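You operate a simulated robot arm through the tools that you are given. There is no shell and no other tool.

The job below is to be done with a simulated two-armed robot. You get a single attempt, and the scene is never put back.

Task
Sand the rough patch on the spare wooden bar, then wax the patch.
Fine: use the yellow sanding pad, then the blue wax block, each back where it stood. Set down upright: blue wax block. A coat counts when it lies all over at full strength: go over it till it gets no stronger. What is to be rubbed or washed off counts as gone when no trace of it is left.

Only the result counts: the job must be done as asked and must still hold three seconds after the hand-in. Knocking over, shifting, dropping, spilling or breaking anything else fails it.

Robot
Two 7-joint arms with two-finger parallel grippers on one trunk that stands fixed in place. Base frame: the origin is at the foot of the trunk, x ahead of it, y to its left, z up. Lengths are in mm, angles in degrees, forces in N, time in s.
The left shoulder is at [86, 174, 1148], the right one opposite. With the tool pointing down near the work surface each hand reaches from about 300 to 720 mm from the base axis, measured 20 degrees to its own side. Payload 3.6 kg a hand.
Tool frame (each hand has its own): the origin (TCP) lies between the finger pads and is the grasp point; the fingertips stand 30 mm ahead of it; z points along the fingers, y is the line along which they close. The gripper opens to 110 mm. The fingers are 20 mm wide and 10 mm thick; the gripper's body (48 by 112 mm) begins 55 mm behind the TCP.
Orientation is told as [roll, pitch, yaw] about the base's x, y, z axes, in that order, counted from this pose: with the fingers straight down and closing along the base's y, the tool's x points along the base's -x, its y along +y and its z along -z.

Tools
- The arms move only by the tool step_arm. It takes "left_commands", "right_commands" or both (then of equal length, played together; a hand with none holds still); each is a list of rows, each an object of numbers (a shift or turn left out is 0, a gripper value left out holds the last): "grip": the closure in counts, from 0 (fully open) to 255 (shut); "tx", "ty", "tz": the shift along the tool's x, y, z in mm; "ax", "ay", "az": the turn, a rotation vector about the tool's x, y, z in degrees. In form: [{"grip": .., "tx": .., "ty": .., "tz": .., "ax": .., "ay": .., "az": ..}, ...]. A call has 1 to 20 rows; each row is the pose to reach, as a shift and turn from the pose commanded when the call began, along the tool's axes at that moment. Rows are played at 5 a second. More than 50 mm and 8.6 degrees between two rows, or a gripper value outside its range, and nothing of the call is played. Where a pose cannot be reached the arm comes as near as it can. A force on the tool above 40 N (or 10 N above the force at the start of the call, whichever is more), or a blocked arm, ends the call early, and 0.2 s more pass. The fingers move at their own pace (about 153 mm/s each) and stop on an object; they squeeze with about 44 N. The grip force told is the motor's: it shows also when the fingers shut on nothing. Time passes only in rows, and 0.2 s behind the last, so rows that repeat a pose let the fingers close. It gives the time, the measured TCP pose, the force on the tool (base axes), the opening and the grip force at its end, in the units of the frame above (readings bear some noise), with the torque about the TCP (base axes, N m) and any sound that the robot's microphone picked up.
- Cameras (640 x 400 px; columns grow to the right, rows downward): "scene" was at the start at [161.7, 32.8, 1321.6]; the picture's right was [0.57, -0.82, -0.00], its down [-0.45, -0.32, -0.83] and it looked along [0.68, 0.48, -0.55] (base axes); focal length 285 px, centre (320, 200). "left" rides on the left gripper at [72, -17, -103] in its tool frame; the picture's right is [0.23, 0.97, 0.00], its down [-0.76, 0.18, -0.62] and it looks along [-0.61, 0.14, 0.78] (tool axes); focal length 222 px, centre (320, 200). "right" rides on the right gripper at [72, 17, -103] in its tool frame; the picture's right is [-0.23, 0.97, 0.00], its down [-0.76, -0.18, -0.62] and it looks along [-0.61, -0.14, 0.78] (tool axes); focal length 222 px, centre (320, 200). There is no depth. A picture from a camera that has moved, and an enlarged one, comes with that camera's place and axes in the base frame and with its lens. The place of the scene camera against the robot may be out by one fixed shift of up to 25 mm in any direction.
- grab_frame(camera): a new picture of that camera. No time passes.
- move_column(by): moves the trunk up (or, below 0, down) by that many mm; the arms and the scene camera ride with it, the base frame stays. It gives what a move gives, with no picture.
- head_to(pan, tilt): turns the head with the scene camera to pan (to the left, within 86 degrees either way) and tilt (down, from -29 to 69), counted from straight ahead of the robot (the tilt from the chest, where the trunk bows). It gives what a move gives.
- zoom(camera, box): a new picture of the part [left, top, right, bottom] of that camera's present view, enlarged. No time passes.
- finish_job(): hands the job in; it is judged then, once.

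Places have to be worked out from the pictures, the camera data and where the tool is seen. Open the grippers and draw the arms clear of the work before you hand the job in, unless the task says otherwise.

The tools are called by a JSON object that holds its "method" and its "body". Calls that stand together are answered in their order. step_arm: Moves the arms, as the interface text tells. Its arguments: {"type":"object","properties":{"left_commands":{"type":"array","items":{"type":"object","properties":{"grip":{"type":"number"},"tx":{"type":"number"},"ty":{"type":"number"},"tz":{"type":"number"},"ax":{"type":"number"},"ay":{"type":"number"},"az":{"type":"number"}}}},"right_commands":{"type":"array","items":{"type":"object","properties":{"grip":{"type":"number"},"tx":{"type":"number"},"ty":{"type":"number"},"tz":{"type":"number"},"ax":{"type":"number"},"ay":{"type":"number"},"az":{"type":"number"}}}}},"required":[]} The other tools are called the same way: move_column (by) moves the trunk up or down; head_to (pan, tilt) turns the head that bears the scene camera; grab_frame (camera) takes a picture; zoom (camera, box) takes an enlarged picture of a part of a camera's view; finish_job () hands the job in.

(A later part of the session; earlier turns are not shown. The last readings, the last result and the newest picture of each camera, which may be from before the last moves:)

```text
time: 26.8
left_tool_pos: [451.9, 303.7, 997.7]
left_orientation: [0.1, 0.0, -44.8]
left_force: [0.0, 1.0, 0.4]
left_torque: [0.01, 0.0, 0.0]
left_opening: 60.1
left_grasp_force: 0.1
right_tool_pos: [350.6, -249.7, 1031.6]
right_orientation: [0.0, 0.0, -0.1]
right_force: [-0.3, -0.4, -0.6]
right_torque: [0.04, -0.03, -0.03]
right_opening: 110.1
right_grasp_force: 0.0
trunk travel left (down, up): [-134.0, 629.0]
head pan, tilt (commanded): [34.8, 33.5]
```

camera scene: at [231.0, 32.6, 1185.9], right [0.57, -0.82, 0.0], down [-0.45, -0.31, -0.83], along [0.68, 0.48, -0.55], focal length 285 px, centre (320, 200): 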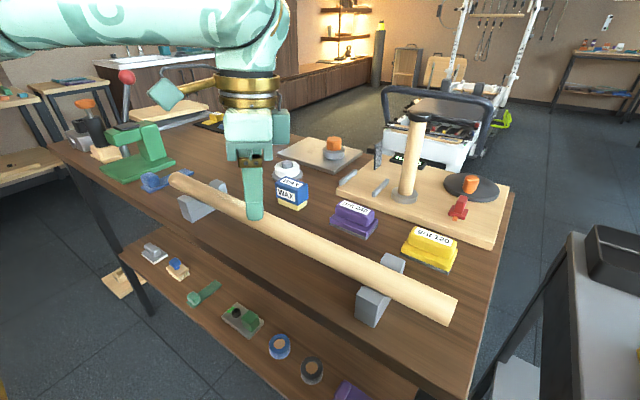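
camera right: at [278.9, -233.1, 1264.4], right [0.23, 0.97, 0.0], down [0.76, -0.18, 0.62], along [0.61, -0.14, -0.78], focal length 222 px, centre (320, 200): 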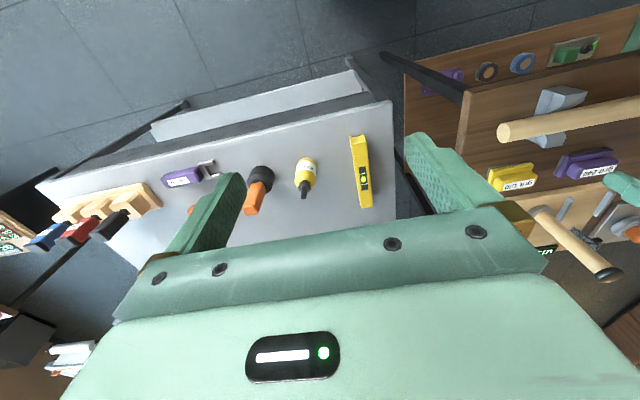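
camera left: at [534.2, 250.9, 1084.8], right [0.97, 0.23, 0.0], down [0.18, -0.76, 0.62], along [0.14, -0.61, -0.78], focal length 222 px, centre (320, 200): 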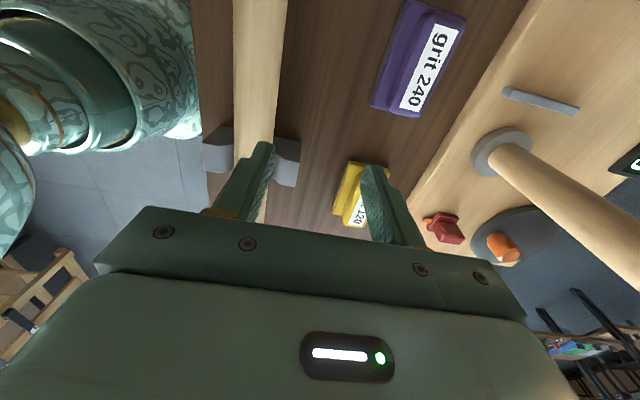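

Level now. I move toward the point above the yellow pad at a safe height.

{"method": "step_arm", "body": {"left_commands": [{"tx": -33, "ty": -3}, {"tx": -66, "ty": -6}, {"tx": -99, "ty": -9}, {"tx": -132, "ty": -12}, {"tx": -165, "ty": -16}, {"tx": -198, "ty": -19}, {"tx": -230, "ty": -22, "tz": 5}, {"tx": -262, "ty": -25, "tz": 10}, {"tx": -262, "ty": -25, "tz": 10}]}}

{"method": "grab_frame", "body": {"camera": "scene"}}

{"method": "grab_frame", "body": {"camera": "left"}}

```text
time: 28.8
left_tool_pos: [583.1, 171.6, 965.8]
left_orientation: [0.2, 0.0, -44.7]
left_force: [-1.0, -1.1, 0.3]
left_torque: [-0.01, -0.06, -0.01]
left_opening: 59.8
left_grasp_force: 0.1
left hand out of reach, approached as far as the arm can: row 6, 7, 8, 9
right_tool_pos: [349.6, -250.6, 1031.2]
right_orientation: [0.0, 0.0, 0.0]
right_force: [-0.6, -0.5, 0.3]
right_torque: [0.02, 0.01, -0.01]
right_opening: 109.9
right_grasp_force: 0.2
trunk travel left (down, up): [-134.0, 629.0]
head pan, tilt (commanded): [34.8, 33.5]
```

```text
taken
camera scene: at [230.3, 32.2, 1186.0], right [0.57, -0.82, 0.0], down [-0.45, -0.31, -0.83], along [0.69, 0.48, -0.55], focal length 285 px, centre (320, 200)
```

scene: 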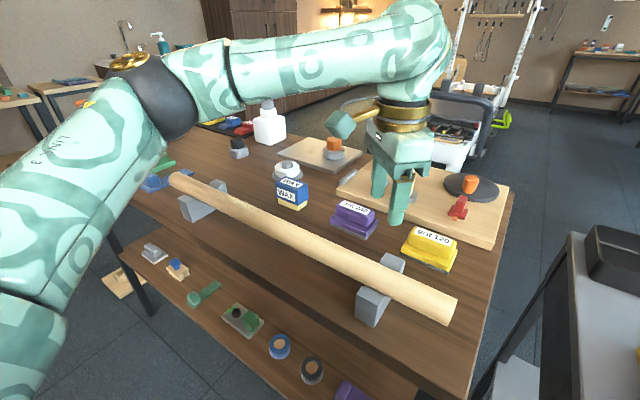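

```text
taken
camera left: at [520.4, 210.9, 1069.3], right [0.52, 0.85, 0.0], down [0.67, -0.41, 0.62], along [0.53, -0.32, -0.78], focal length 222 px, centre (320, 200)
```

left: 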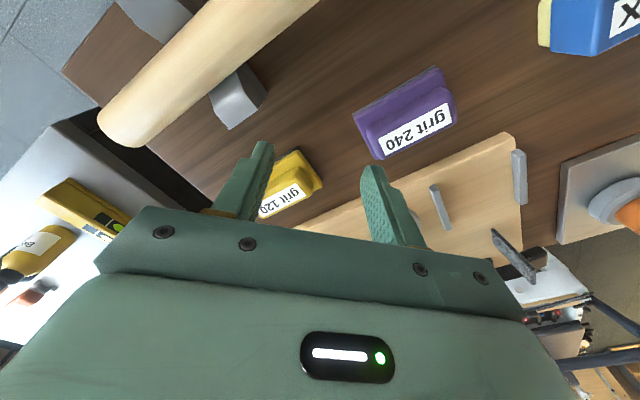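

With the trunk lower I got to [583, 172], but still short of the pad. I withdraw the left hand outward, bring the trunk back to the start height, and test how the right arm takes its starting pose.

{"method": "step_arm", "body": {"left_commands": [{"tx": 33, "ty": 0, "tz": -8}, {"tx": 66, "ty": 0, "tz": -16}, {"tx": 99, "ty": 0, "tz": -24}, {"tx": 132, "ty": 0, "tz": -30}, {"tx": 165, "ty": 0, "tz": -30}, {"tx": 198, "ty": 0, "tz": -30}, {"tx": 230, "ty": 5, "tz": -30}, {"tx": 250, "ty": 20, "tz": -30}, {"tx": 250, "ty": 20, "tz": -30}]}}

{"method": "move_column", "body": {"by": 130}}

{"method": "step_arm", "body": {"right_commands": [{"tx": -8, "ty": 33}, {"tx": -17, "ty": 66}, {"tx": -26, "ty": 100}, {"tx": -35, "ty": 135}, {"tx": -45, "ty": 170}, {"tx": -55, "ty": 205}, {"tx": -66, "ty": 240}, {"tx": -84, "ty": 278}, {"tx": -84, "ty": 278}]}}

{"method": "head_to", "body": {"pan": -30, "tilt": 10}}

{"method": "grab_frame", "body": {"camera": "scene"}}

```text
time: 30.8
left_tool_pos: [426.4, 362.1, 997.0]
left_orientation: [-0.1, 0.0, -44.8]
left_force: [0.2, -0.4, 0.7]
left_torque: [0.01, 0.03, 0.01]
left_opening: 59.7
left_grasp_force: 0.1
right_tool_pos: [351.6, -249.5, 1031.2]
right_orientation: [0.1, 0.1, 0.1]
right_force: [0.4, -0.3, -0.3]
right_torque: [0.02, -0.01, 0.0]
right_opening: 109.9
right_grasp_force: 0.0
trunk travel left (down, up): [-134.0, 629.0]
head pan, tilt (commanded): [34.8, 33.5]
```

```text
time: 32.4
left_tool_pos: [425.9, 362.0, 1126.4]
left_orientation: [0.0, 0.0, -44.8]
left_force: [-0.2, -0.6, 0.2]
left_torque: [0.04, 0.01, 0.01]
left_opening: 60.1
left_grasp_force: 0.1
right_tool_pos: [351.0, -250.3, 1160.7]
right_orientation: [-0.1, 0.2, 0.0]
right_force: [-0.6, -1.0, -1.1]
right_torque: [0.04, -0.01, 0.02]
right_opening: 110.2
right_grasp_force: 0.1
trunk travel left (down, up): [-264.0, 499.0]
head pan, tilt (commanded): [34.8, 33.5]
```

```text
time: 34.4
left_tool_pos: [425.7, 361.4, 1128.3]
left_orientation: [0.1, 0.1, -44.8]
left_force: [0.2, -0.6, 0.1]
left_torque: [0.02, -0.02, -0.02]
left_opening: 60.0
left_grasp_force: 0.1
right_tool_pos: [437.2, 28.2, 1159.8]
right_orientation: [0.1, 0.1, 0.0]
right_force: [-0.1, -0.3, 0.3]
right_torque: [0.02, -0.02, 0.0]
right_opening: 110.3
right_grasp_force: 0.0
trunk travel left (down, up): [-264.0, 499.0]
head pan, tilt (commanded): [34.8, 33.5]
```

```text
time: 35.7
left_tool_pos: [424.8, 362.9, 1125.7]
left_orientation: [0.0, 0.1, -44.8]
left_force: [0.1, 0.5, 0.3]
left_torque: [0.0, 0.0, 0.0]
left_opening: 60.1
left_grasp_force: 0.1
right_tool_pos: [436.0, 27.8, 1158.6]
right_orientation: [-0.1, 0.1, -0.1]
right_force: [-0.2, 0.0, -0.4]
right_torque: [-0.04, -0.02, -0.01]
right_opening: 109.9
right_grasp_force: 0.0
trunk travel left (down, up): [-264.0, 499.0]
head pan, tilt (commanded): [-30.0, 10.0]
```

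```text
taken
camera scene: at [169.4, -64.4, 1359.4], right [-0.5, -0.87, 0.0], down [-0.15, 0.09, -0.98], along [0.85, -0.49, -0.17], focal length 285 px, centre (320, 200)
```

scene: 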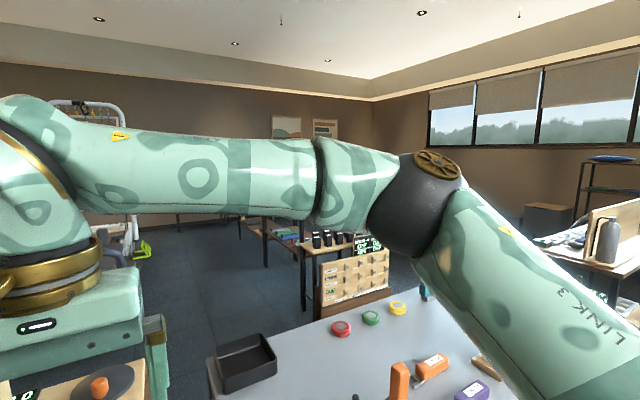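

The right arm reaches inward with its elbow high. The equivalent left-arm pose at this trunk height is about [470, 101, 1161]. If that is reachable, lowering the trunk fully should bring the pad in range, so I clear the right arm and test it.

{"method": "step_arm", "body": {"right_commands": [{"tx": 10, "ty": -35}, {"tx": 20, "ty": -70}, {"tx": 30, "ty": -105}, {"tx": 42, "ty": -140}, {"tx": 54, "ty": -175}, {"tx": 66, "ty": -210}, {"tx": 76, "ty": -245}, {"tx": 84, "ty": -278}]}}

{"method": "step_arm", "body": {"left_commands": [{"tx": 0, "ty": 0, "tz": -17}, {"tx": -24, "ty": -17, "tz": -34}, {"tx": -48, "ty": -34, "tz": -34}, {"tx": -72, "ty": -51, "tz": -34}, {"tx": -96, "ty": -68, "tz": -34}, {"tx": -120, "ty": -85, "tz": -34}, {"tx": -144, "ty": -102, "tz": -34}, {"tx": -168, "ty": -119, "tz": -34}, {"tx": -192, "ty": -136, "tz": -34}, {"tx": -216, "ty": -153, "tz": -34}, {"tx": -216, "ty": -153, "tz": -34}]}}

{"method": "head_to", "body": {"pan": 34.8, "tilt": 33.5}}

{"method": "grab_frame", "body": {"camera": "scene"}}

```text
time: 37.5
left_tool_pos: [424.4, 361.8, 1127.5]
left_orientation: [0.1, 0.2, -44.8]
left_force: [0.1, -0.6, -0.5]
left_torque: [0.01, 0.02, -0.01]
left_opening: 59.9
left_grasp_force: 0.1
right_tool_pos: [350.9, -251.4, 1159.7]
right_orientation: [-0.1, 0.1, 0.0]
right_force: [0.7, -0.5, 0.7]
right_torque: [0.02, -0.02, 0.02]
right_opening: 110.0
right_grasp_force: 0.2
trunk travel left (down, up): [-264.0, 499.0]
head pan, tilt (commanded): [-30.0, 10.0]
```

```text
time: 39.9
left_tool_pos: [465.4, 143.9, 1160.1]
left_orientation: [-0.1, 0.0, -44.8]
left_force: [0.0, 0.4, 0.0]
left_torque: [-0.01, 0.03, 0.01]
left_opening: 59.9
left_grasp_force: 0.0
left hand out of reach, approached as far as the arm can: row 9, 10, 11
right_tool_pos: [351.9, -250.7, 1160.0]
right_orientation: [0.0, 0.1, -0.1]
right_force: [0.4, -0.4, 0.5]
right_torque: [0.0, 0.03, -0.01]
right_opening: 109.9
right_grasp_force: 0.0
trunk travel left (down, up): [-264.0, 499.0]
head pan, tilt (commanded): [-30.0, 10.0]
```

```text
time: 41.3
left_tool_pos: [464.0, 143.1, 1159.1]
left_orientation: [0.0, 0.1, -44.8]
left_force: [-0.5, 0.0, 0.0]
left_torque: [0.0, -0.01, -0.01]
left_opening: 60.0
left_grasp_force: 0.1
right_tool_pos: [350.2, -251.0, 1159.6]
right_orientation: [0.0, 0.2, 0.1]
right_force: [-0.6, 0.0, -0.3]
right_torque: [-0.03, 0.03, 0.0]
right_opening: 110.0
right_grasp_force: 0.1
trunk travel left (down, up): [-264.0, 499.0]
head pan, tilt (commanded): [34.8, 33.5]
```

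```text
taken
camera scene: at [161.8, 32.4, 1321.6], right [0.57, -0.82, 0.0], down [-0.45, -0.31, -0.83], along [0.69, 0.48, -0.55], focal length 285 px, centre (320, 200)
```

scene: 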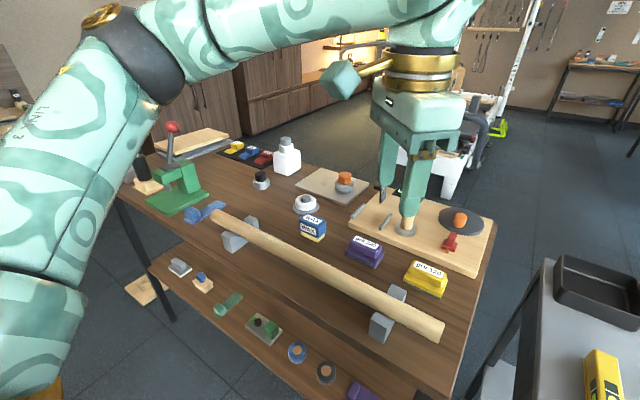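

With yaw −45 the left hand stops at [465, 144, 1160], although the mirrored right arm went much further inward. I now repeat the mirror of the right arm's exact path, through [350, 250, 1160] with yaw 0 and then inward.

{"method": "step_arm", "body": {"left_commands": [{"tx": 20, "ty": 0, "az": -5}, {"tx": 45, "ty": 0, "az": -10}, {"tx": 70, "ty": 0, "az": -15}, {"tx": 95, "ty": 0, "az": -20}, {"tx": 120, "ty": 0, "az": -27}, {"tx": 145, "ty": -5, "az": -33}, {"tx": 156, "ty": -5, "az": -39}, {"tx": 156, "ty": -5, "az": -45}, {"tx": 156, "ty": -5, "az": -45}]}}

{"method": "step_arm", "body": {"left_commands": [{"tx": -8, "ty": -33}, {"tx": -17, "ty": -66}, {"tx": -26, "ty": -100}, {"tx": -35, "ty": -135}, {"tx": -45, "ty": -170}, {"tx": -55, "ty": -205}, {"tx": -66, "ty": -240}, {"tx": -84, "ty": -278}, {"tx": -84, "ty": -278}]}}

{"method": "grab_frame", "body": {"camera": "scene"}}

```text
time: 43.3
left_tool_pos: [366.5, 302.0, 1158.9]
left_orientation: [-0.1, -1.3, 2.5]
left_force: [0.4, 0.5, 0.4]
left_torque: [-0.01, 0.01, 0.04]
left_opening: 60.4
left_grasp_force: 0.1
left hand out of reach, approached as far as the arm can: row 5, 6, 7, 8, 9
right_tool_pos: [349.9, -249.6, 1160.0]
right_orientation: [0.0, 0.1, 0.1]
right_force: [0.3, 0.0, 0.3]
right_torque: [-0.01, 0.03, 0.01]
right_opening: 109.6
right_grasp_force: 0.1
trunk travel left (down, up): [-264.0, 499.0]
head pan, tilt (commanded): [34.8, 33.5]
```

```text
time: 45.3
left_tool_pos: [423.8, 121.6, 1144.8]
left_orientation: [0.1, -0.1, 0.2]
left_force: [-0.9, -0.2, -0.7]
left_torque: [0.01, -0.01, -0.03]
left_opening: 60.0
left_grasp_force: 0.0
left hand out of reach, approached as far as the arm can: row 1, 6, 7, 8, 9
right_tool_pos: [350.8, -251.1, 1159.8]
right_orientation: [0.0, 0.2, 0.1]
right_force: [-0.2, -0.1, 0.4]
right_torque: [0.03, -0.01, 0.01]
right_opening: 109.8
right_grasp_force: 0.0
trunk travel left (down, up): [-264.0, 499.0]
head pan, tilt (commanded): [34.8, 33.5]
```

```text
taken
camera scene: at [161.6, 32.4, 1321.6], right [0.57, -0.82, 0.0], down [-0.45, -0.31, -0.83], along [0.68, 0.48, -0.55], focal length 285 px, centre (320, 200)
```

scene: 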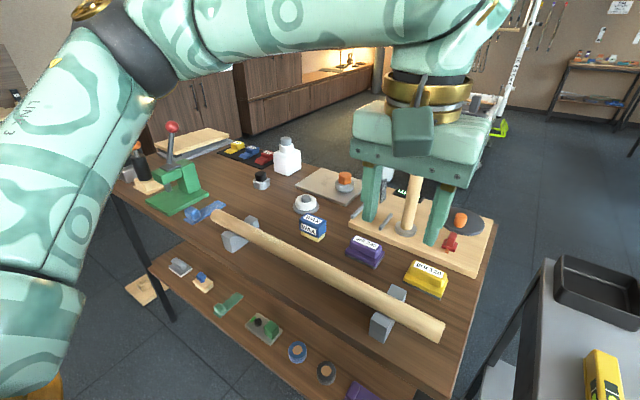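

The left arm does not mirror the right: even [350, 250] was refused. I move it to about [375, 255, 1160] and compare both arms' postures with mirrored head views.

{"method": "step_arm", "body": {"left_commands": [{"tx": 10, "ty": 33, "tz": -4}, {"tx": 20, "ty": 66, "tz": -8}, {"tx": 30, "ty": 100, "tz": -12}, {"tx": 40, "ty": 125, "tz": -15}, {"tx": 44, "ty": 133, "tz": -15}, {"tx": 44, "ty": 133, "tz": -15}]}}

{"method": "head_to", "body": {"pan": 60, "tilt": 0}}

{"method": "grab_frame", "body": {"camera": "scene"}}

{"method": "head_to", "body": {"pan": -60, "tilt": 0}}

{"method": "grab_frame", "body": {"camera": "scene"}}

```text
time: 46.7
left_tool_pos: [386.3, 248.8, 1157.4]
left_orientation: [-0.1, -0.1, 0.5]
left_force: [-0.1, 0.0, 0.6]
left_torque: [0.03, 0.01, 0.02]
left_opening: 60.3
left_grasp_force: 0.0
left hand out of reach, approached as far as the arm can: row 4, 5, 6
right_tool_pos: [350.4, -250.4, 1159.9]
right_orientation: [-0.1, 0.0, 0.0]
right_force: [-0.2, 0.6, 0.2]
right_torque: [0.0, 0.02, 0.01]
right_opening: 109.9
right_grasp_force: 0.1
trunk travel left (down, up): [-264.0, 499.0]
head pan, tilt (commanded): [34.8, 33.5]
```

```text
time: 47.6
left_tool_pos: [385.7, 248.3, 1157.8]
left_orientation: [0.1, -0.3, 0.5]
left_force: [-0.3, 0.4, 0.4]
left_torque: [0.0, 0.02, 0.0]
left_opening: 60.0
left_grasp_force: 0.0
right_tool_pos: [350.1, -250.5, 1160.4]
right_orientation: [0.0, 0.1, 0.1]
right_force: [0.5, 0.4, 0.4]
right_torque: [0.0, -0.04, -0.02]
right_opening: 109.9
right_grasp_force: 0.1
trunk travel left (down, up): [-264.0, 499.0]
head pan, tilt (commanded): [60.0, 0.0]
```

```text
taken
camera scene: at [133.8, 59.8, 1375.3], right [0.87, -0.5, 0.0], down [0.0, 0.0, -1.0], along [0.5, 0.87, 0.0], focal length 285 px, centre (320, 200)
```

scene: 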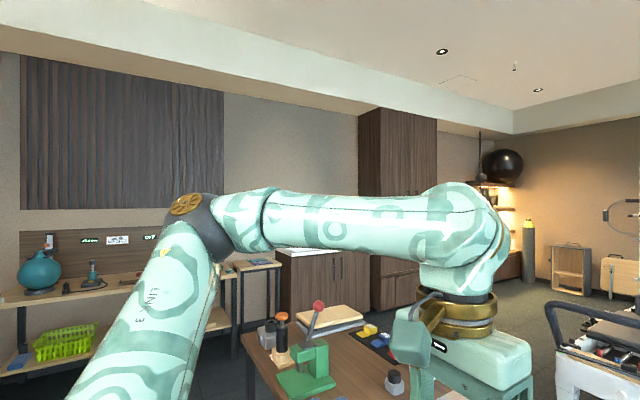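

```text
time: 49.6
left_tool_pos: [386.6, 249.1, 1157.4]
left_orientation: [0.1, -0.3, 0.5]
left_force: [-0.7, 0.7, -1.2]
left_torque: [0.0, -0.02, -0.01]
left_opening: 60.0
left_grasp_force: 0.0
right_tool_pos: [349.4, -251.0, 1160.5]
right_orientation: [0.1, 0.1, 0.0]
right_force: [-0.6, 0.9, 0.2]
right_torque: [0.03, -0.03, 0.0]
right_opening: 109.7
right_grasp_force: 0.0
trunk travel left (down, up): [-264.0, 499.0]
head pan, tilt (commanded): [-60.0, 0.0]
```

```text
taken
camera scene: at [133.8, -96.1, 1375.4], right [-0.87, -0.5, 0.0], down [0.0, 0.0, -1.0], along [0.5, -0.87, 0.0], focal length 285 px, centre (320, 200)
```

scene: 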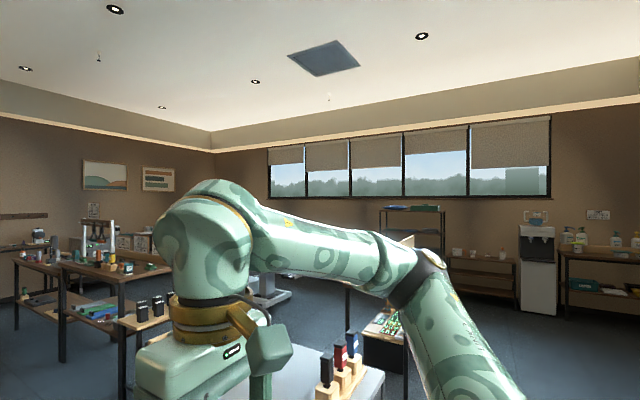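

The left elbow is simply riding too high. I try to re-pose it: reach far out at low height toward the wax side, where the arm is nearly straight, then sweep inward along a large arc to the pad.

{"method": "head_to", "body": {"pan": 34.8, "tilt": 33.5}}

{"method": "step_arm", "body": {"left_commands": [{"tx": -15, "ty": 30, "tz": 10}, {"tx": -30, "ty": 60, "tz": 20}, {"tx": -45, "ty": 90, "tz": 40}, {"tx": -65, "ty": 115, "tz": 60}, {"tx": -90, "ty": 130, "tz": 80}, {"tx": -115, "ty": 130, "tz": 105}, {"tx": -140, "ty": 130, "tz": 130}, {"tx": -165, "ty": 130, "tz": 150}, {"tx": -190, "ty": 130, "tz": 160}, {"tx": -214, "ty": 130, "tz": 165}, {"tx": -214, "ty": 130, "tz": 165}]}}

{"method": "grab_frame", "body": {"camera": "scene"}}

```text
time: 51.4
left_tool_pos: [384.5, 249.0, 1156.6]
left_orientation: [0.1, -0.3, 0.5]
left_force: [-0.2, 0.9, 0.6]
left_torque: [-0.01, 0.01, -0.03]
left_opening: 59.6
left_grasp_force: 0.1
right_tool_pos: [351.2, -250.2, 1160.0]
right_orientation: [0.0, 0.1, 0.1]
right_force: [-0.1, -0.5, 0.7]
right_torque: [-0.01, -0.01, 0.02]
right_opening: 110.0
right_grasp_force: 0.0
trunk travel left (down, up): [-264.0, 499.0]
head pan, tilt (commanded): [34.8, 33.5]
```

```text
time: 53.8
left_tool_pos: [602.3, 378.4, 995.2]
left_orientation: [0.1, 0.0, 0.1]
left_force: [0.2, -1.3, -0.8]
left_torque: [-0.04, 0.01, 0.0]
left_opening: 60.1
left_grasp_force: 0.1
right_tool_pos: [349.6, -251.3, 1160.7]
right_orientation: [0.0, 0.1, 0.0]
right_force: [0.3, 0.7, 0.1]
right_torque: [-0.02, -0.03, 0.01]
right_opening: 110.0
right_grasp_force: 0.1
trunk travel left (down, up): [-264.0, 499.0]
head pan, tilt (commanded): [34.8, 33.5]
```

```text
taken
camera scene: at [161.3, 32.6, 1321.7], right [0.57, -0.82, 0.0], down [-0.45, -0.32, -0.83], along [0.68, 0.48, -0.55], focal length 285 px, centre (320, 200)
```

scene: 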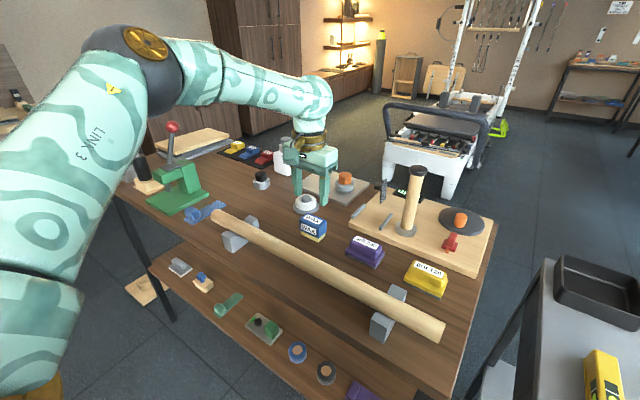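

That reached above the wax block, and the elbow took a new posture. Now I sweep inward along a wide arc toward the pad, keeping clear of the stick.

{"method": "step_arm", "body": {"left_commands": [{"tx": -15, "ty": -35}, {"tx": -28, "ty": -70}, {"tx": -36, "ty": -105}, {"tx": -40, "ty": -140}, {"tx": -40, "ty": -175}, {"tx": -36, "ty": -210}, {"tx": -30, "ty": -245}, {"tx": -18, "ty": -277}, {"tx": -18, "ty": -277}]}}

{"method": "grab_frame", "body": {"camera": "scene"}}

{"method": "grab_frame", "body": {"camera": "left"}}

```text
time: 55.8
left_tool_pos: [553.5, 178.5, 998.1]
left_orientation: [0.2, 0.0, 0.2]
left_force: [-1.2, -0.3, -0.5]
left_torque: [0.0, -0.03, 0.02]
left_opening: 60.0
left_grasp_force: 0.1
left hand out of reach, approached as far as the arm can: row 3, 4, 5, 6, 7, 8, 9
right_tool_pos: [349.8, -250.1, 1159.4]
right_orientation: [0.0, 0.1, -0.1]
right_force: [-0.7, -0.6, 0.4]
right_torque: [-0.02, 0.04, -0.02]
right_opening: 109.7
right_grasp_force: 0.1
trunk travel left (down, up): [-264.0, 499.0]
head pan, tilt (commanded): [34.8, 33.5]
```

```text
taken
camera scene: at [162.1, 32.8, 1321.5], right [0.57, -0.82, 0.0], down [-0.45, -0.32, -0.83], along [0.68, 0.48, -0.55], focal length 285 px, centre (320, 200)
```

scene: 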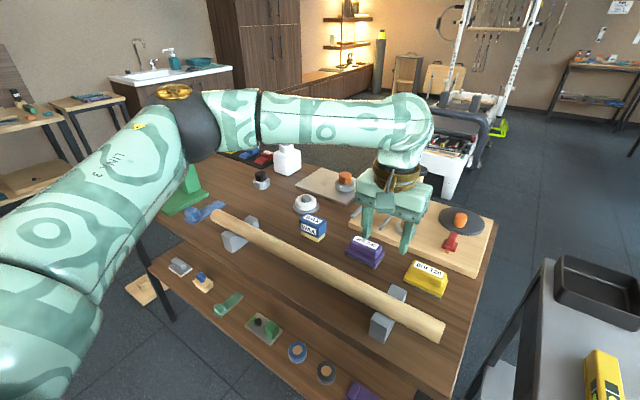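

```text
taken
camera left: at [479.7, 160.5, 1102.7], right [-0.23, 0.97, 0.0], down [0.76, 0.18, 0.62], along [0.61, 0.14, -0.78], focal length 222 px, centre (320, 200)
```

left: 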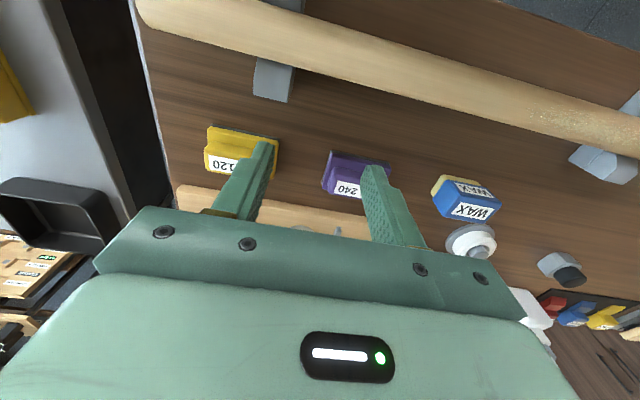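

The same stop again at [553, 178], so this is a real joint limit. A workable way is to lower the trunk about 200 mm, which brings the shoulder forward, and to reach the pad with the hand tilted about x so that the wrist stays further left. With the fingers closing along x, this tilt does not disturb the grip. First I move back and turn to yaw −90.

{"method": "step_arm", "body": {"left_commands": [{"tx": 3, "ty": 15, "tz": -10, "az": 7.5}, {"tx": 6, "ty": 30, "tz": -20, "az": 15}, {"tx": 9, "ty": 45, "tz": -30, "az": 22.5}, {"tx": 12, "ty": 60, "tz": -40, "az": 30}, {"tx": 15, "ty": 75, "tz": -50, "az": 37.5}, {"tx": 18, "ty": 90, "tz": -60, "az": 45}, {"tx": 21, "ty": 105, "tz": -70, "az": 52.5}, {"tx": 24, "ty": 120, "tz": -80, "az": 60}, {"tx": 27, "ty": 130, "tz": -82, "az": 67.5}, {"tx": 30, "ty": 135, "tz": -82, "az": 75}, {"tx": 33, "ty": 140, "tz": -82, "az": 82.5}, {"tx": 33, "ty": 141, "tz": -82, "az": 90.2}, {"tx": 33, "ty": 141, "tz": -82, "az": 90.2}]}}

{"method": "move_column", "body": {"by": -80}}

```text
time: 58.5
left_tool_pos: [519.2, 316.5, 1083.5]
left_orientation: [0.0, 0.1, -90.1]
left_force: [0.0, 0.4, 0.4]
left_torque: [0.02, 0.03, 0.0]
left_opening: 60.0
left_grasp_force: 0.0
right_tool_pos: [351.1, -249.1, 1159.4]
right_orientation: [0.0, 0.1, 0.0]
right_force: [0.5, 0.4, 0.3]
right_torque: [0.0, -0.02, -0.01]
right_opening: 109.9
right_grasp_force: 0.0
trunk travel left (down, up): [-264.0, 499.0]
head pan, tilt (commanded): [34.8, 33.5]
```

```text
time: 59.7
left_tool_pos: [520.0, 316.6, 1003.4]
left_orientation: [-0.1, 0.1, -90.0]
left_force: [-0.3, 0.0, -0.2]
left_torque: [0.03, 0.0, 0.01]
left_opening: 60.4
left_grasp_force: 0.1
right_tool_pos: [349.3, -249.9, 1081.9]
right_orientation: [-0.1, 0.0, 0.0]
right_force: [0.1, 0.0, 0.5]
right_torque: [-0.02, -0.02, 0.0]
right_opening: 110.0
right_grasp_force: 0.0
trunk travel left (down, up): [-184.0, 579.0]
head pan, tilt (commanded): [34.8, 33.5]
```

That held pose well. I raise the hand again and lower the trunk further in stages.

{"method": "step_arm", "body": {"left_commands": [{"tz": -25}, {"tz": -50}, {"tz": -70}, {"tz": -70}]}}

{"method": "move_column", "body": {"by": -70}}

{"method": "step_arm", "body": {"left_commands": [{"tz": -25}, {"tz": -50}, {"tz": -50}]}}

{"method": "move_column", "body": {"by": -50}}

{"method": "grab_frame", "body": {"camera": "scene"}}

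```text
time: 60.7
left_tool_pos: [520.5, 318.8, 1073.5]
left_orientation: [0.1, 0.1, -90.0]
left_force: [-0.2, 0.9, 0.2]
left_torque: [0.01, 0.02, 0.02]
left_opening: 60.0
left_grasp_force: 0.1
right_tool_pos: [349.6, -249.3, 1080.5]
right_orientation: [0.0, 0.2, -0.1]
right_force: [-0.3, 0.1, 0.3]
right_torque: [0.03, -0.01, -0.01]
right_opening: 109.9
right_grasp_force: 0.0
trunk travel left (down, up): [-184.0, 579.0]
head pan, tilt (commanded): [34.8, 33.5]
```

```text
time: 61.8
left_tool_pos: [517.8, 315.4, 1003.8]
left_orientation: [0.0, 0.0, -89.8]
left_force: [-0.3, -0.2, 0.2]
left_torque: [-0.02, -0.05, -0.02]
left_opening: 59.9
left_grasp_force: 0.1
right_tool_pos: [349.9, -250.3, 1012.6]
right_orientation: [0.0, 0.0, 0.0]
right_force: [-0.5, 0.3, -0.4]
right_torque: [-0.03, 0.01, 0.01]
right_opening: 109.8
right_grasp_force: 0.0
trunk travel left (down, up): [-114.0, 649.0]
head pan, tilt (commanded): [34.8, 33.5]
```

```text
time: 62.6
left_tool_pos: [518.6, 316.9, 1019.0]
left_orientation: [0.0, 0.2, -89.8]
left_force: [0.0, -0.2, 0.3]
left_torque: [-0.03, 0.0, -0.01]
left_opening: 60.2
left_grasp_force: 0.0
left hand out of reach, approached as far as the arm can: row 1, 2, 3
right_tool_pos: [350.8, -249.1, 1010.0]
right_orientation: [0.0, 0.1, 0.0]
right_force: [0.5, 1.7, -0.4]
right_torque: [0.02, 0.01, 0.01]
right_opening: 110.1
right_grasp_force: 0.1
trunk travel left (down, up): [-114.0, 649.0]
head pan, tilt (commanded): [34.8, 33.5]
```

```text
time: 63.5
left_tool_pos: [530.0, 318.1, 959.1]
left_orientation: [-1.7, 0.1, -89.8]
left_force: [-1.1, 0.7, 0.6]
left_torque: [0.03, -0.03, 0.01]
left_opening: 60.0
left_grasp_force: 0.0
right_tool_pos: [349.4, -250.7, 961.7]
right_orientation: [0.0, 0.0, 0.0]
right_force: [-0.6, -1.0, -0.3]
right_torque: [0.01, -0.03, 0.02]
right_opening: 109.9
right_grasp_force: 0.0
trunk travel left (down, up): [-64.0, 699.0]
head pan, tilt (commanded): [34.8, 33.5]
```

```text
taken
camera scene: at [274.3, 32.6, 1110.7], right [0.57, -0.82, 0.0], down [-0.45, -0.32, -0.83], along [0.68, 0.48, -0.55], focal length 285 px, centre (320, 200)
```

scene: 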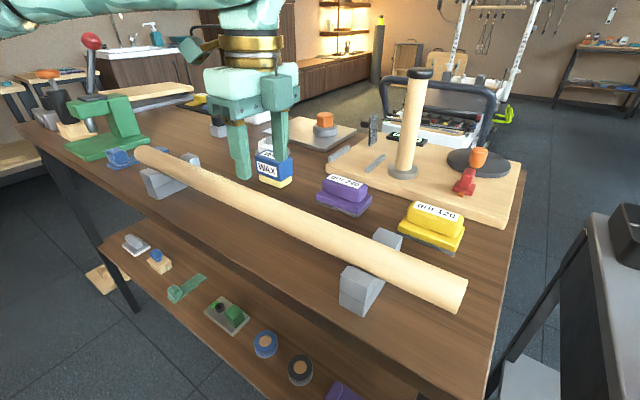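

At this trunk height the hand cannot rise above about z≈966, which is too low for carrying the pad over the bar. I bring the trunk up 50 mm again, level the hand, and tilt it 22° so that the wrist leans toward +y.

{"method": "move_column", "body": {"by": 50}}

{"method": "step_arm", "body": {"left_commands": [{"ax": -1.7, "tz": 5}, {"ax": -1.7, "tz": 10}]}}

{"method": "grab_frame", "body": {"camera": "scene"}}

```text
time: 64.4
left_tool_pos: [531.7, 319.0, 1007.0]
left_orientation: [-1.7, 0.1, -89.9]
left_force: [0.5, -0.5, 0.4]
left_torque: [0.0, 0.03, 0.04]
left_opening: 60.0
left_grasp_force: 0.0
right_tool_pos: [351.3, -250.3, 1010.5]
right_orientation: [0.1, 0.2, 0.0]
right_force: [0.0, 0.3, 0.4]
right_torque: [-0.03, 0.03, -0.02]
right_opening: 110.1
right_grasp_force: 0.0
trunk travel left (down, up): [-114.0, 649.0]
head pan, tilt (commanded): [34.8, 33.5]
```

```text
time: 65.0
left_tool_pos: [530.1, 319.3, 998.1]
left_orientation: [0.0, 0.1, -89.9]
left_force: [0.2, 0.4, -0.9]
left_torque: [0.01, -0.02, 0.01]
left_opening: 60.1
left_grasp_force: 0.0
right_tool_pos: [351.6, -249.2, 1011.8]
right_orientation: [0.0, 0.1, -0.1]
right_force: [1.1, 0.0, 0.5]
right_torque: [-0.01, -0.02, -0.04]
right_opening: 110.1
right_grasp_force: 0.0
trunk travel left (down, up): [-114.0, 649.0]
head pan, tilt (commanded): [34.8, 33.5]
```

```text
taken
camera scene: at [244.0, 32.5, 1164.1], right [0.57, -0.82, 0.0], down [-0.45, -0.31, -0.83], along [0.68, 0.48, -0.55], focal length 285 px, centre (320, 200)
```

scene: 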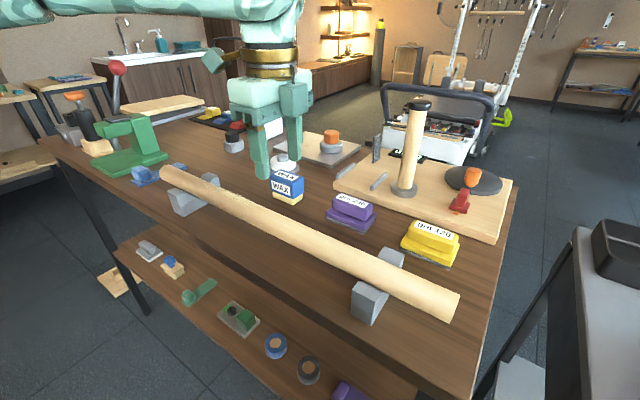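

Now I tilt the hand 22° while moving over toward the pad at a safe height.

{"method": "step_arm", "body": {"left_commands": [{"tx": -20, "ty": 9, "tz": 1, "ay": -4}, {"tx": -42, "ty": 18, "tz": 2, "ay": -8}, {"tx": -64, "ty": 27, "tz": 4, "ay": -12}, {"tx": -86, "ty": 36, "tz": 6, "ay": -16}, {"tx": -108, "ty": 45, "tz": 8, "ay": -20}, {"tx": -130, "ty": 54, "tz": 10, "ay": -22}, {"tx": -152, "ty": 63, "tz": 12, "ay": -22}, {"tx": -174, "ty": 72, "tz": 14, "ay": -22}, {"tx": -196, "ty": 81, "tz": 16, "ay": -22}, {"tx": -218, "ty": 90, "tz": 18, "ay": -22}, {"tx": -218, "ty": 90, "tz": 18, "ay": -22}]}}

{"method": "grab_frame", "body": {"camera": "scene"}}

{"method": "grab_frame", "body": {"camera": "left"}}

```text
time: 67.4
left_tool_pos: [612.7, 124.5, 982.6]
left_orientation: [0.1, -21.9, -89.5]
left_force: [0.3, -0.3, 0.2]
left_torque: [0.0, 0.0, 0.0]
left_opening: 59.8
left_grasp_force: 0.0
left hand out of reach, approached as far as the arm can: row 10, 11
right_tool_pos: [351.1, -250.0, 1010.2]
right_orientation: [-0.1, 0.1, 0.0]
right_force: [0.7, 0.7, -0.4]
right_torque: [-0.01, 0.02, 0.0]
right_opening: 109.9
right_grasp_force: 0.1
trunk travel left (down, up): [-114.0, 649.0]
head pan, tilt (commanded): [34.8, 33.5]
```

```text
taken
camera scene: at [244.5, 32.6, 1164.0], right [0.57, -0.82, 0.0], down [-0.45, -0.32, -0.83], along [0.68, 0.48, -0.55], focal length 285 px, centre (320, 200)
```

scene: 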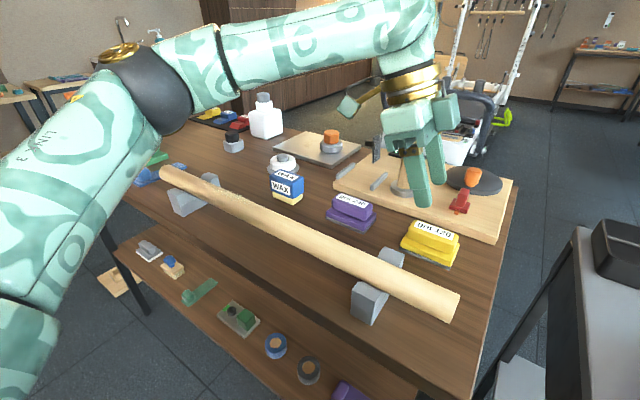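

```text
taken
camera left: at [594.8, 230.2, 1050.9], right [0.97, 0.22, -0.08], down [0.18, -0.47, 0.86], along [0.15, -0.85, -0.5], focal length 222 px, centre (320, 200)
```

left: 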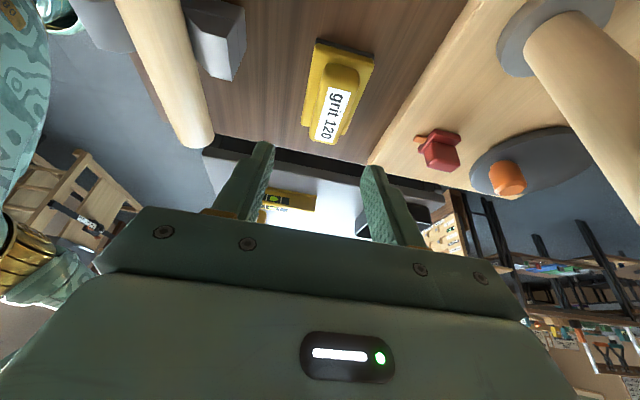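

This gets to [613, 125], nearly there. With the tilt, the finger contact lies about 11 mm further toward −y than the TCP, so I only need a TCP of about [620.5, 112]. I add 4° of tilt and adjust.

{"method": "step_arm", "body": {"left_commands": [{"tx": -4, "ty": 4, "tz": 6, "ay": -2}, {"tx": -8.6, "ty": 7.8, "tz": 12, "ay": -4}, {"tx": -8.6, "ty": 7.8, "tz": 12, "ay": -4}]}}

{"method": "grab_frame", "body": {"camera": "left"}}

{"method": "zoom", "body": {"camera": "scene", "box": [370, 140, 530, 280]}}

```text
time: 68.2
left_tool_pos: [620.2, 115.1, 974.4]
left_orientation: [0.1, -25.9, -89.9]
left_force: [-0.7, -0.3, -0.1]
left_torque: [0.02, -0.01, 0.02]
left_opening: 60.2
left_grasp_force: 0.1
left hand out of reach, approached as far as the arm can: row 2, 3
right_tool_pos: [349.7, -249.8, 1010.2]
right_orientation: [-0.1, 0.1, 0.0]
right_force: [-0.6, -0.4, -0.2]
right_torque: [-0.02, 0.0, -0.01]
right_opening: 110.0
right_grasp_force: 0.1
trunk travel left (down, up): [-114.0, 649.0]
head pan, tilt (commanded): [34.8, 33.5]
```

```text
taken
camera left: at [602.6, 226.2, 1035.6], right [0.97, 0.21, -0.1], down [0.18, -0.41, 0.89], along [0.14, -0.89, -0.44], focal length 222 px, centre (320, 200)
```

left: 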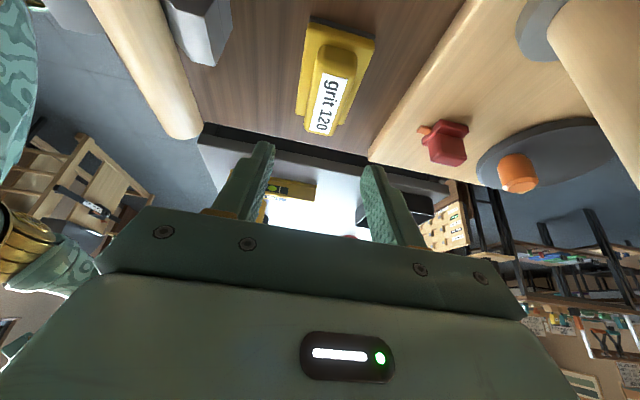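

```text
2.86 times, centred on (450, 210) of scene
camera zoom: at [244.0, 32.4, 1164.2], right [0.57, -0.82, 0.0], down [-0.45, -0.31, -0.83], along [0.68, 0.48, -0.55], focal length 815 px, centre (-51, 171)
```

zoom: 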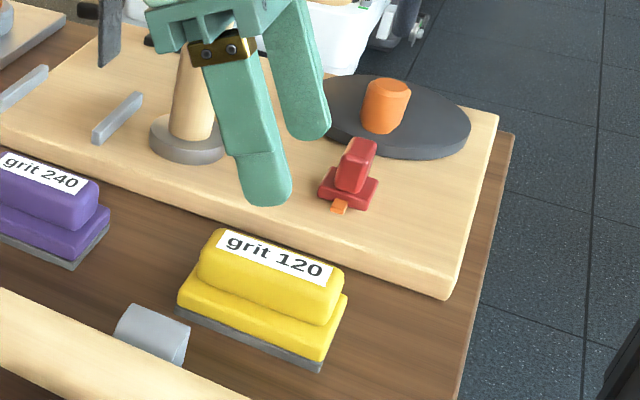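

The pad centre checks out at about [620.5, 101]. I zoom on the pad's end profile to find the ledge and handle heights before going down.

{"method": "zoom", "body": {"camera": "left", "box": [270, 5, 400, 145]}}

{"method": "zoom", "body": {"camera": "scene", "box": [390, 210, 470, 280]}}

```text
2.86 times, centred on (335, 75) of left
camera zoom: at [602.6, 226.2, 1035.6], right [0.97, 0.21, -0.1], down [0.18, -0.41, 0.89], along [0.14, -0.89, -0.44], focal length 635 px, centre (277, 557)
```

zoom: 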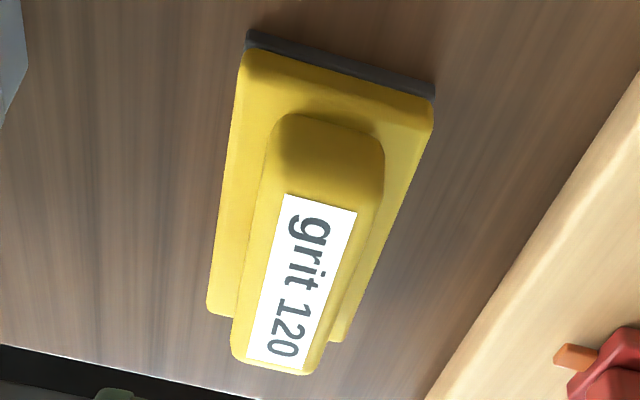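

```text
5.71 times, centred on (430, 245) of scene
camera zoom: at [244.0, 32.4, 1164.2], right [0.57, -0.82, 0.0], down [-0.45, -0.31, -0.83], along [0.68, 0.48, -0.55], focal length 1629 px, centre (-309, -57)
```

zoom: 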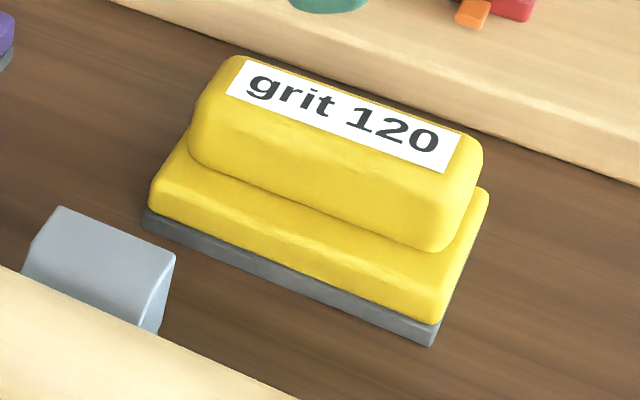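

The ledge top is at about z≈869, and the handle spans x 605.5–632.5 with its top at 891.5. I descend straight to TCP z≈903 so that the fingertips stop just above the ledge.

{"method": "step_arm", "body": {"left_commands": [{"tx": 6, "ty": 0, "tz": 13}, {"tx": 12, "ty": 0, "tz": 26}, {"tx": 18, "ty": -0.3, "tz": 39}, {"tx": 24, "ty": -0.5, "tz": 52}, {"tx": 27, "ty": -0.5, "tz": 59}, {"tx": 27, "ty": -0.5, "tz": 59}]}}

{"method": "grab_frame", "body": {"camera": "left"}}

{"method": "zoom", "body": {"camera": "scene", "box": [370, 160, 490, 280]}}

```text
time: 69.6
left_tool_pos: [619.4, 114.5, 909.1]
left_orientation: [0.0, -26.0, -89.8]
left_force: [-0.1, 0.3, -0.2]
left_torque: [0.02, -0.02, -0.01]
left_opening: 60.0
left_grasp_force: 0.1
right_tool_pos: [350.5, -250.3, 1011.0]
right_orientation: [0.0, 0.1, 0.0]
right_force: [-0.3, 0.1, 0.0]
right_torque: [-0.02, 0.0, -0.01]
right_opening: 109.8
right_grasp_force: 0.1
trunk travel left (down, up): [-114.0, 649.0]
head pan, tilt (commanded): [34.8, 33.5]
```

```text
taken
camera left: at [602.0, 225.1, 970.2], right [0.97, 0.21, -0.1], down [0.18, -0.41, 0.89], along [0.14, -0.89, -0.44], focal length 222 px, centre (320, 200)
```

left: 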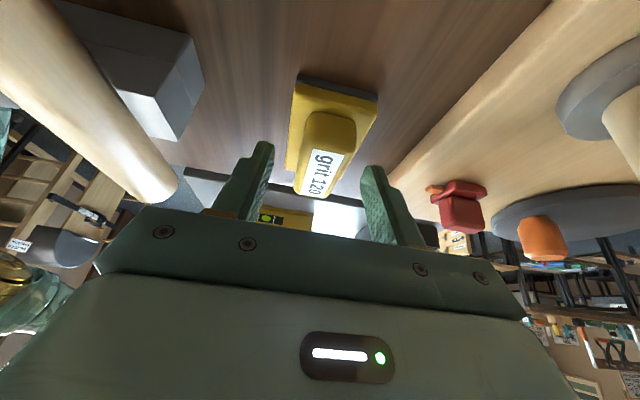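

```text
3.33 times, centred on (430, 220) of scene
camera zoom: at [244.1, 32.5, 1164.2], right [0.57, -0.82, 0.0], down [-0.45, -0.31, -0.83], along [0.68, 0.48, -0.55], focal length 950 px, centre (-47, 133)
```

zoom: 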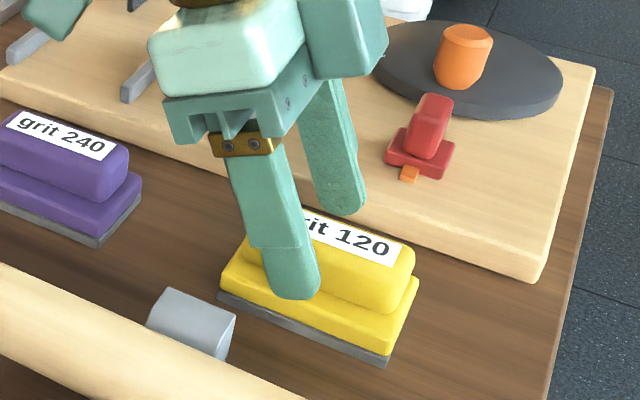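

The fingers straddle the handle well. I lower the last 6 mm and close.

{"method": "step_arm", "body": {"left_commands": [{"grip": 116, "tx": 0.8, "tz": 6.3}, {"grip": 116, "tx": 0.8, "tz": 6.3}]}}

{"method": "step_arm", "body": {"left_commands": [{"grip": 180}, {"grip": 220}, {"grip": 255}, {"grip": 255}, {"grip": 255}]}}

{"method": "zoom", "body": {"camera": "scene", "box": [370, 160, 490, 280]}}

{"method": "grab_frame", "body": {"camera": "left"}}

```text
time: 70.2
left_tool_pos: [619.9, 112.1, 901.7]
left_orientation: [0.0, -26.0, -89.9]
left_force: [-0.2, -0.5, 0.7]
left_torque: [0.03, -0.03, -0.03]
left_opening: 60.1
left_grasp_force: 0.0
right_tool_pos: [350.0, -249.7, 1011.9]
right_orientation: [0.0, 0.2, -0.1]
right_force: [0.5, 0.3, 0.9]
right_torque: [0.0, 0.0, -0.01]
right_opening: 110.1
right_grasp_force: 0.1
trunk travel left (down, up): [-114.0, 649.0]
head pan, tilt (commanded): [34.8, 33.5]
```

```text
time: 71.4
left_tool_pos: [619.7, 111.6, 902.3]
left_orientation: [0.1, -25.9, -89.9]
left_force: [0.8, -0.5, 1.3]
left_torque: [0.01, 0.01, -0.04]
left_opening: 28.7
left_grasp_force: 43.6
right_tool_pos: [350.4, -250.0, 1011.1]
right_orientation: [0.0, 0.1, 0.0]
right_force: [-0.5, 0.9, 0.5]
right_torque: [0.0, -0.02, 0.02]
right_opening: 110.1
right_grasp_force: 0.2
trunk travel left (down, up): [-114.0, 649.0]
head pan, tilt (commanded): [34.8, 33.5]
```

```text
3.33 times, centred on (430, 220) of scene
camera zoom: at [244.1, 32.5, 1164.1], right [0.57, -0.82, 0.0], down [-0.45, -0.31, -0.83], along [0.68, 0.48, -0.55], focal length 950 px, centre (-47, 133)
```

zoom: 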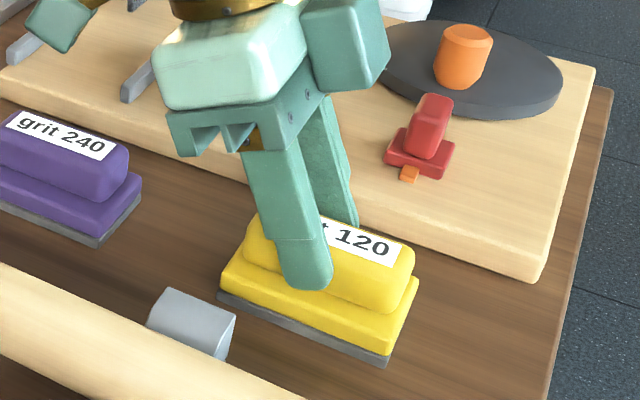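

```text
taken
camera left: at [602.4, 223.1, 964.5], right [0.97, 0.21, -0.1], down [0.18, -0.41, 0.89], along [0.14, -0.89, -0.44], focal length 222 px, centre (320, 200)
```

left: 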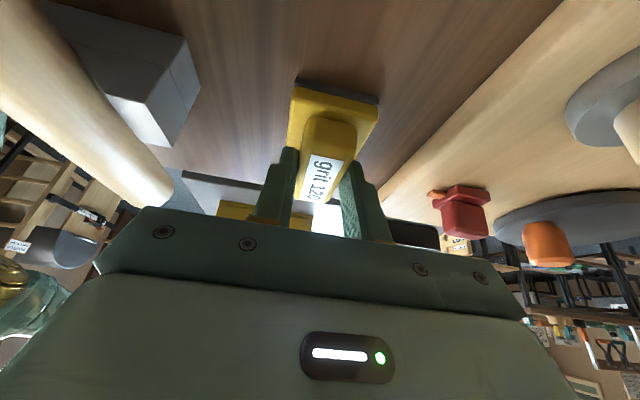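

Gripped at 28.7 mm opening with 43.6 N. The pick pose is [619.8, 111.8, 902], tilt −26, yaw −90. I lift straight up first and check.

{"method": "step_arm", "body": {"left_commands": [{"grip": 255, "tx": -4.4, "tz": -9}, {"grip": 255, "tx": -11, "tz": -22.5}, {"grip": 255, "tx": -19.7, "tz": -40.5}, {"grip": 255, "tx": -30.7, "tz": -62.9}, {"grip": 255, "tx": -30.7, "tz": -62.9}]}}

{"method": "zoom", "body": {"camera": "scene", "box": [350, 140, 510, 280]}}

{"method": "grab_frame", "body": {"camera": "left"}}

```text
time: 72.6
left_tool_pos: [621.7, 116.7, 974.5]
left_orientation: [0.1, -25.9, -89.8]
left_force: [0.1, -0.4, -1.0]
left_torque: [0.02, -0.01, -0.01]
left_opening: 28.8
left_grasp_force: 43.9
left hand out of reach, approached as far as the arm can: row 4, 5
right_tool_pos: [350.4, -249.7, 1011.2]
right_orientation: [0.0, 0.1, -0.1]
right_force: [-1.1, -0.4, -0.4]
right_torque: [0.0, -0.03, 0.01]
right_opening: 110.1
right_grasp_force: 0.1
trunk travel left (down, up): [-114.0, 649.0]
head pan, tilt (commanded): [34.8, 33.5]
```

```text
2.86 times, centred on (430, 210) of scene
camera zoom: at [244.2, 32.4, 1164.1], right [0.57, -0.82, 0.0], down [-0.45, -0.31, -0.83], along [0.68, 0.48, -0.55], focal length 815 px, centre (6, 171)
```

zoom: 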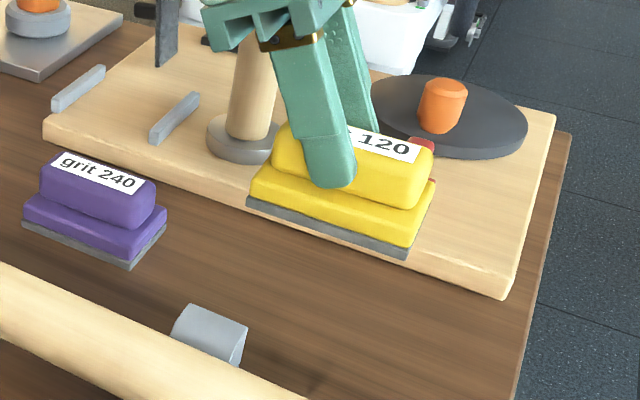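

```text
taken
camera left: at [603.6, 227.3, 1035.8], right [0.97, 0.21, -0.1], down [0.18, -0.41, 0.89], along [0.15, -0.89, -0.44], focal length 222 px, centre (320, 200)
```

left: 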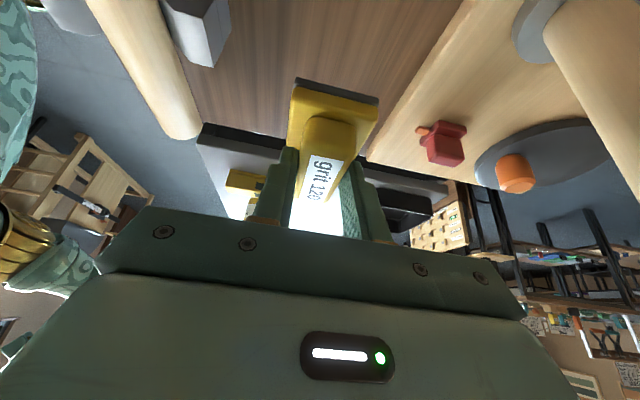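

The pad is held level. I carry it outward to about [530, 319, 990] before raising the trunk.

{"method": "step_arm", "body": {"left_commands": [{"grip": 255, "tx": 29, "ty": -15, "tz": -17}, {"grip": 255, "tx": 58, "ty": -30, "tz": -34}, {"grip": 255, "tx": 87, "ty": -46, "tz": -51}, {"grip": 255, "tx": 116, "ty": -61, "tz": -68}, {"grip": 255, "tx": 146, "ty": -77, "tz": -85}, {"grip": 255, "tx": 175, "ty": -92, "tz": -102}, {"grip": 255, "tx": 175, "ty": -92, "tz": -102}]}}

{"method": "move_column", "body": {"by": 110}}

{"method": "grab_frame", "body": {"camera": "scene"}}

{"method": "grab_frame", "body": {"camera": "left"}}

```text
time: 74.2
left_tool_pos: [527.5, 319.8, 990.1]
left_orientation: [0.0, -25.8, -89.7]
left_force: [-1.3, 0.4, 0.1]
left_torque: [0.01, 0.01, 0.01]
left_opening: 28.8
left_grasp_force: 44.2
right_tool_pos: [351.6, -249.2, 1009.7]
right_orientation: [-0.1, 0.1, -0.1]
right_force: [-0.9, 0.7, 0.1]
right_torque: [-0.01, -0.03, -0.02]
right_opening: 110.4
right_grasp_force: 0.0
trunk travel left (down, up): [-114.0, 649.0]
head pan, tilt (commanded): [34.8, 33.5]
```

```text
time: 75.7
left_tool_pos: [529.9, 318.7, 1097.5]
left_orientation: [0.1, -25.9, -89.8]
left_force: [0.7, -0.3, -0.6]
left_torque: [-0.02, 0.0, 0.0]
left_opening: 29.0
left_grasp_force: 43.9
right_tool_pos: [351.6, -249.5, 1119.5]
right_orientation: [0.0, 0.0, -0.1]
right_force: [-0.2, 0.6, 0.1]
right_torque: [0.02, 0.03, 0.01]
right_opening: 109.9
right_grasp_force: 0.1
trunk travel left (down, up): [-224.0, 539.0]
head pan, tilt (commanded): [34.8, 33.5]
```

```text
taken
camera scene: at [182.1, 32.7, 1279.9], right [0.57, -0.82, 0.0], down [-0.45, -0.32, -0.83], along [0.68, 0.48, -0.55], focal length 285 px, centre (320, 200)
```

scene: 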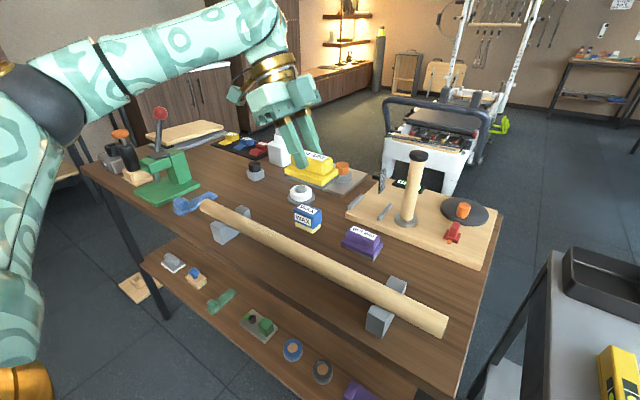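

```text
taken
camera left: at [512.0, 429.4, 1159.9], right [0.97, 0.21, -0.1], down [0.18, -0.41, 0.89], along [0.14, -0.89, -0.44], focal length 222 px, centre (320, 200)
```

left: 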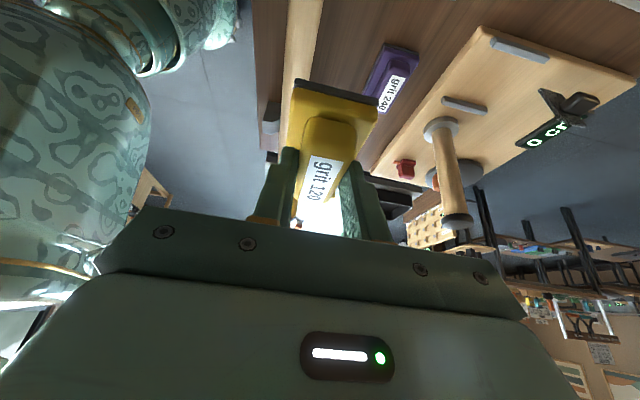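

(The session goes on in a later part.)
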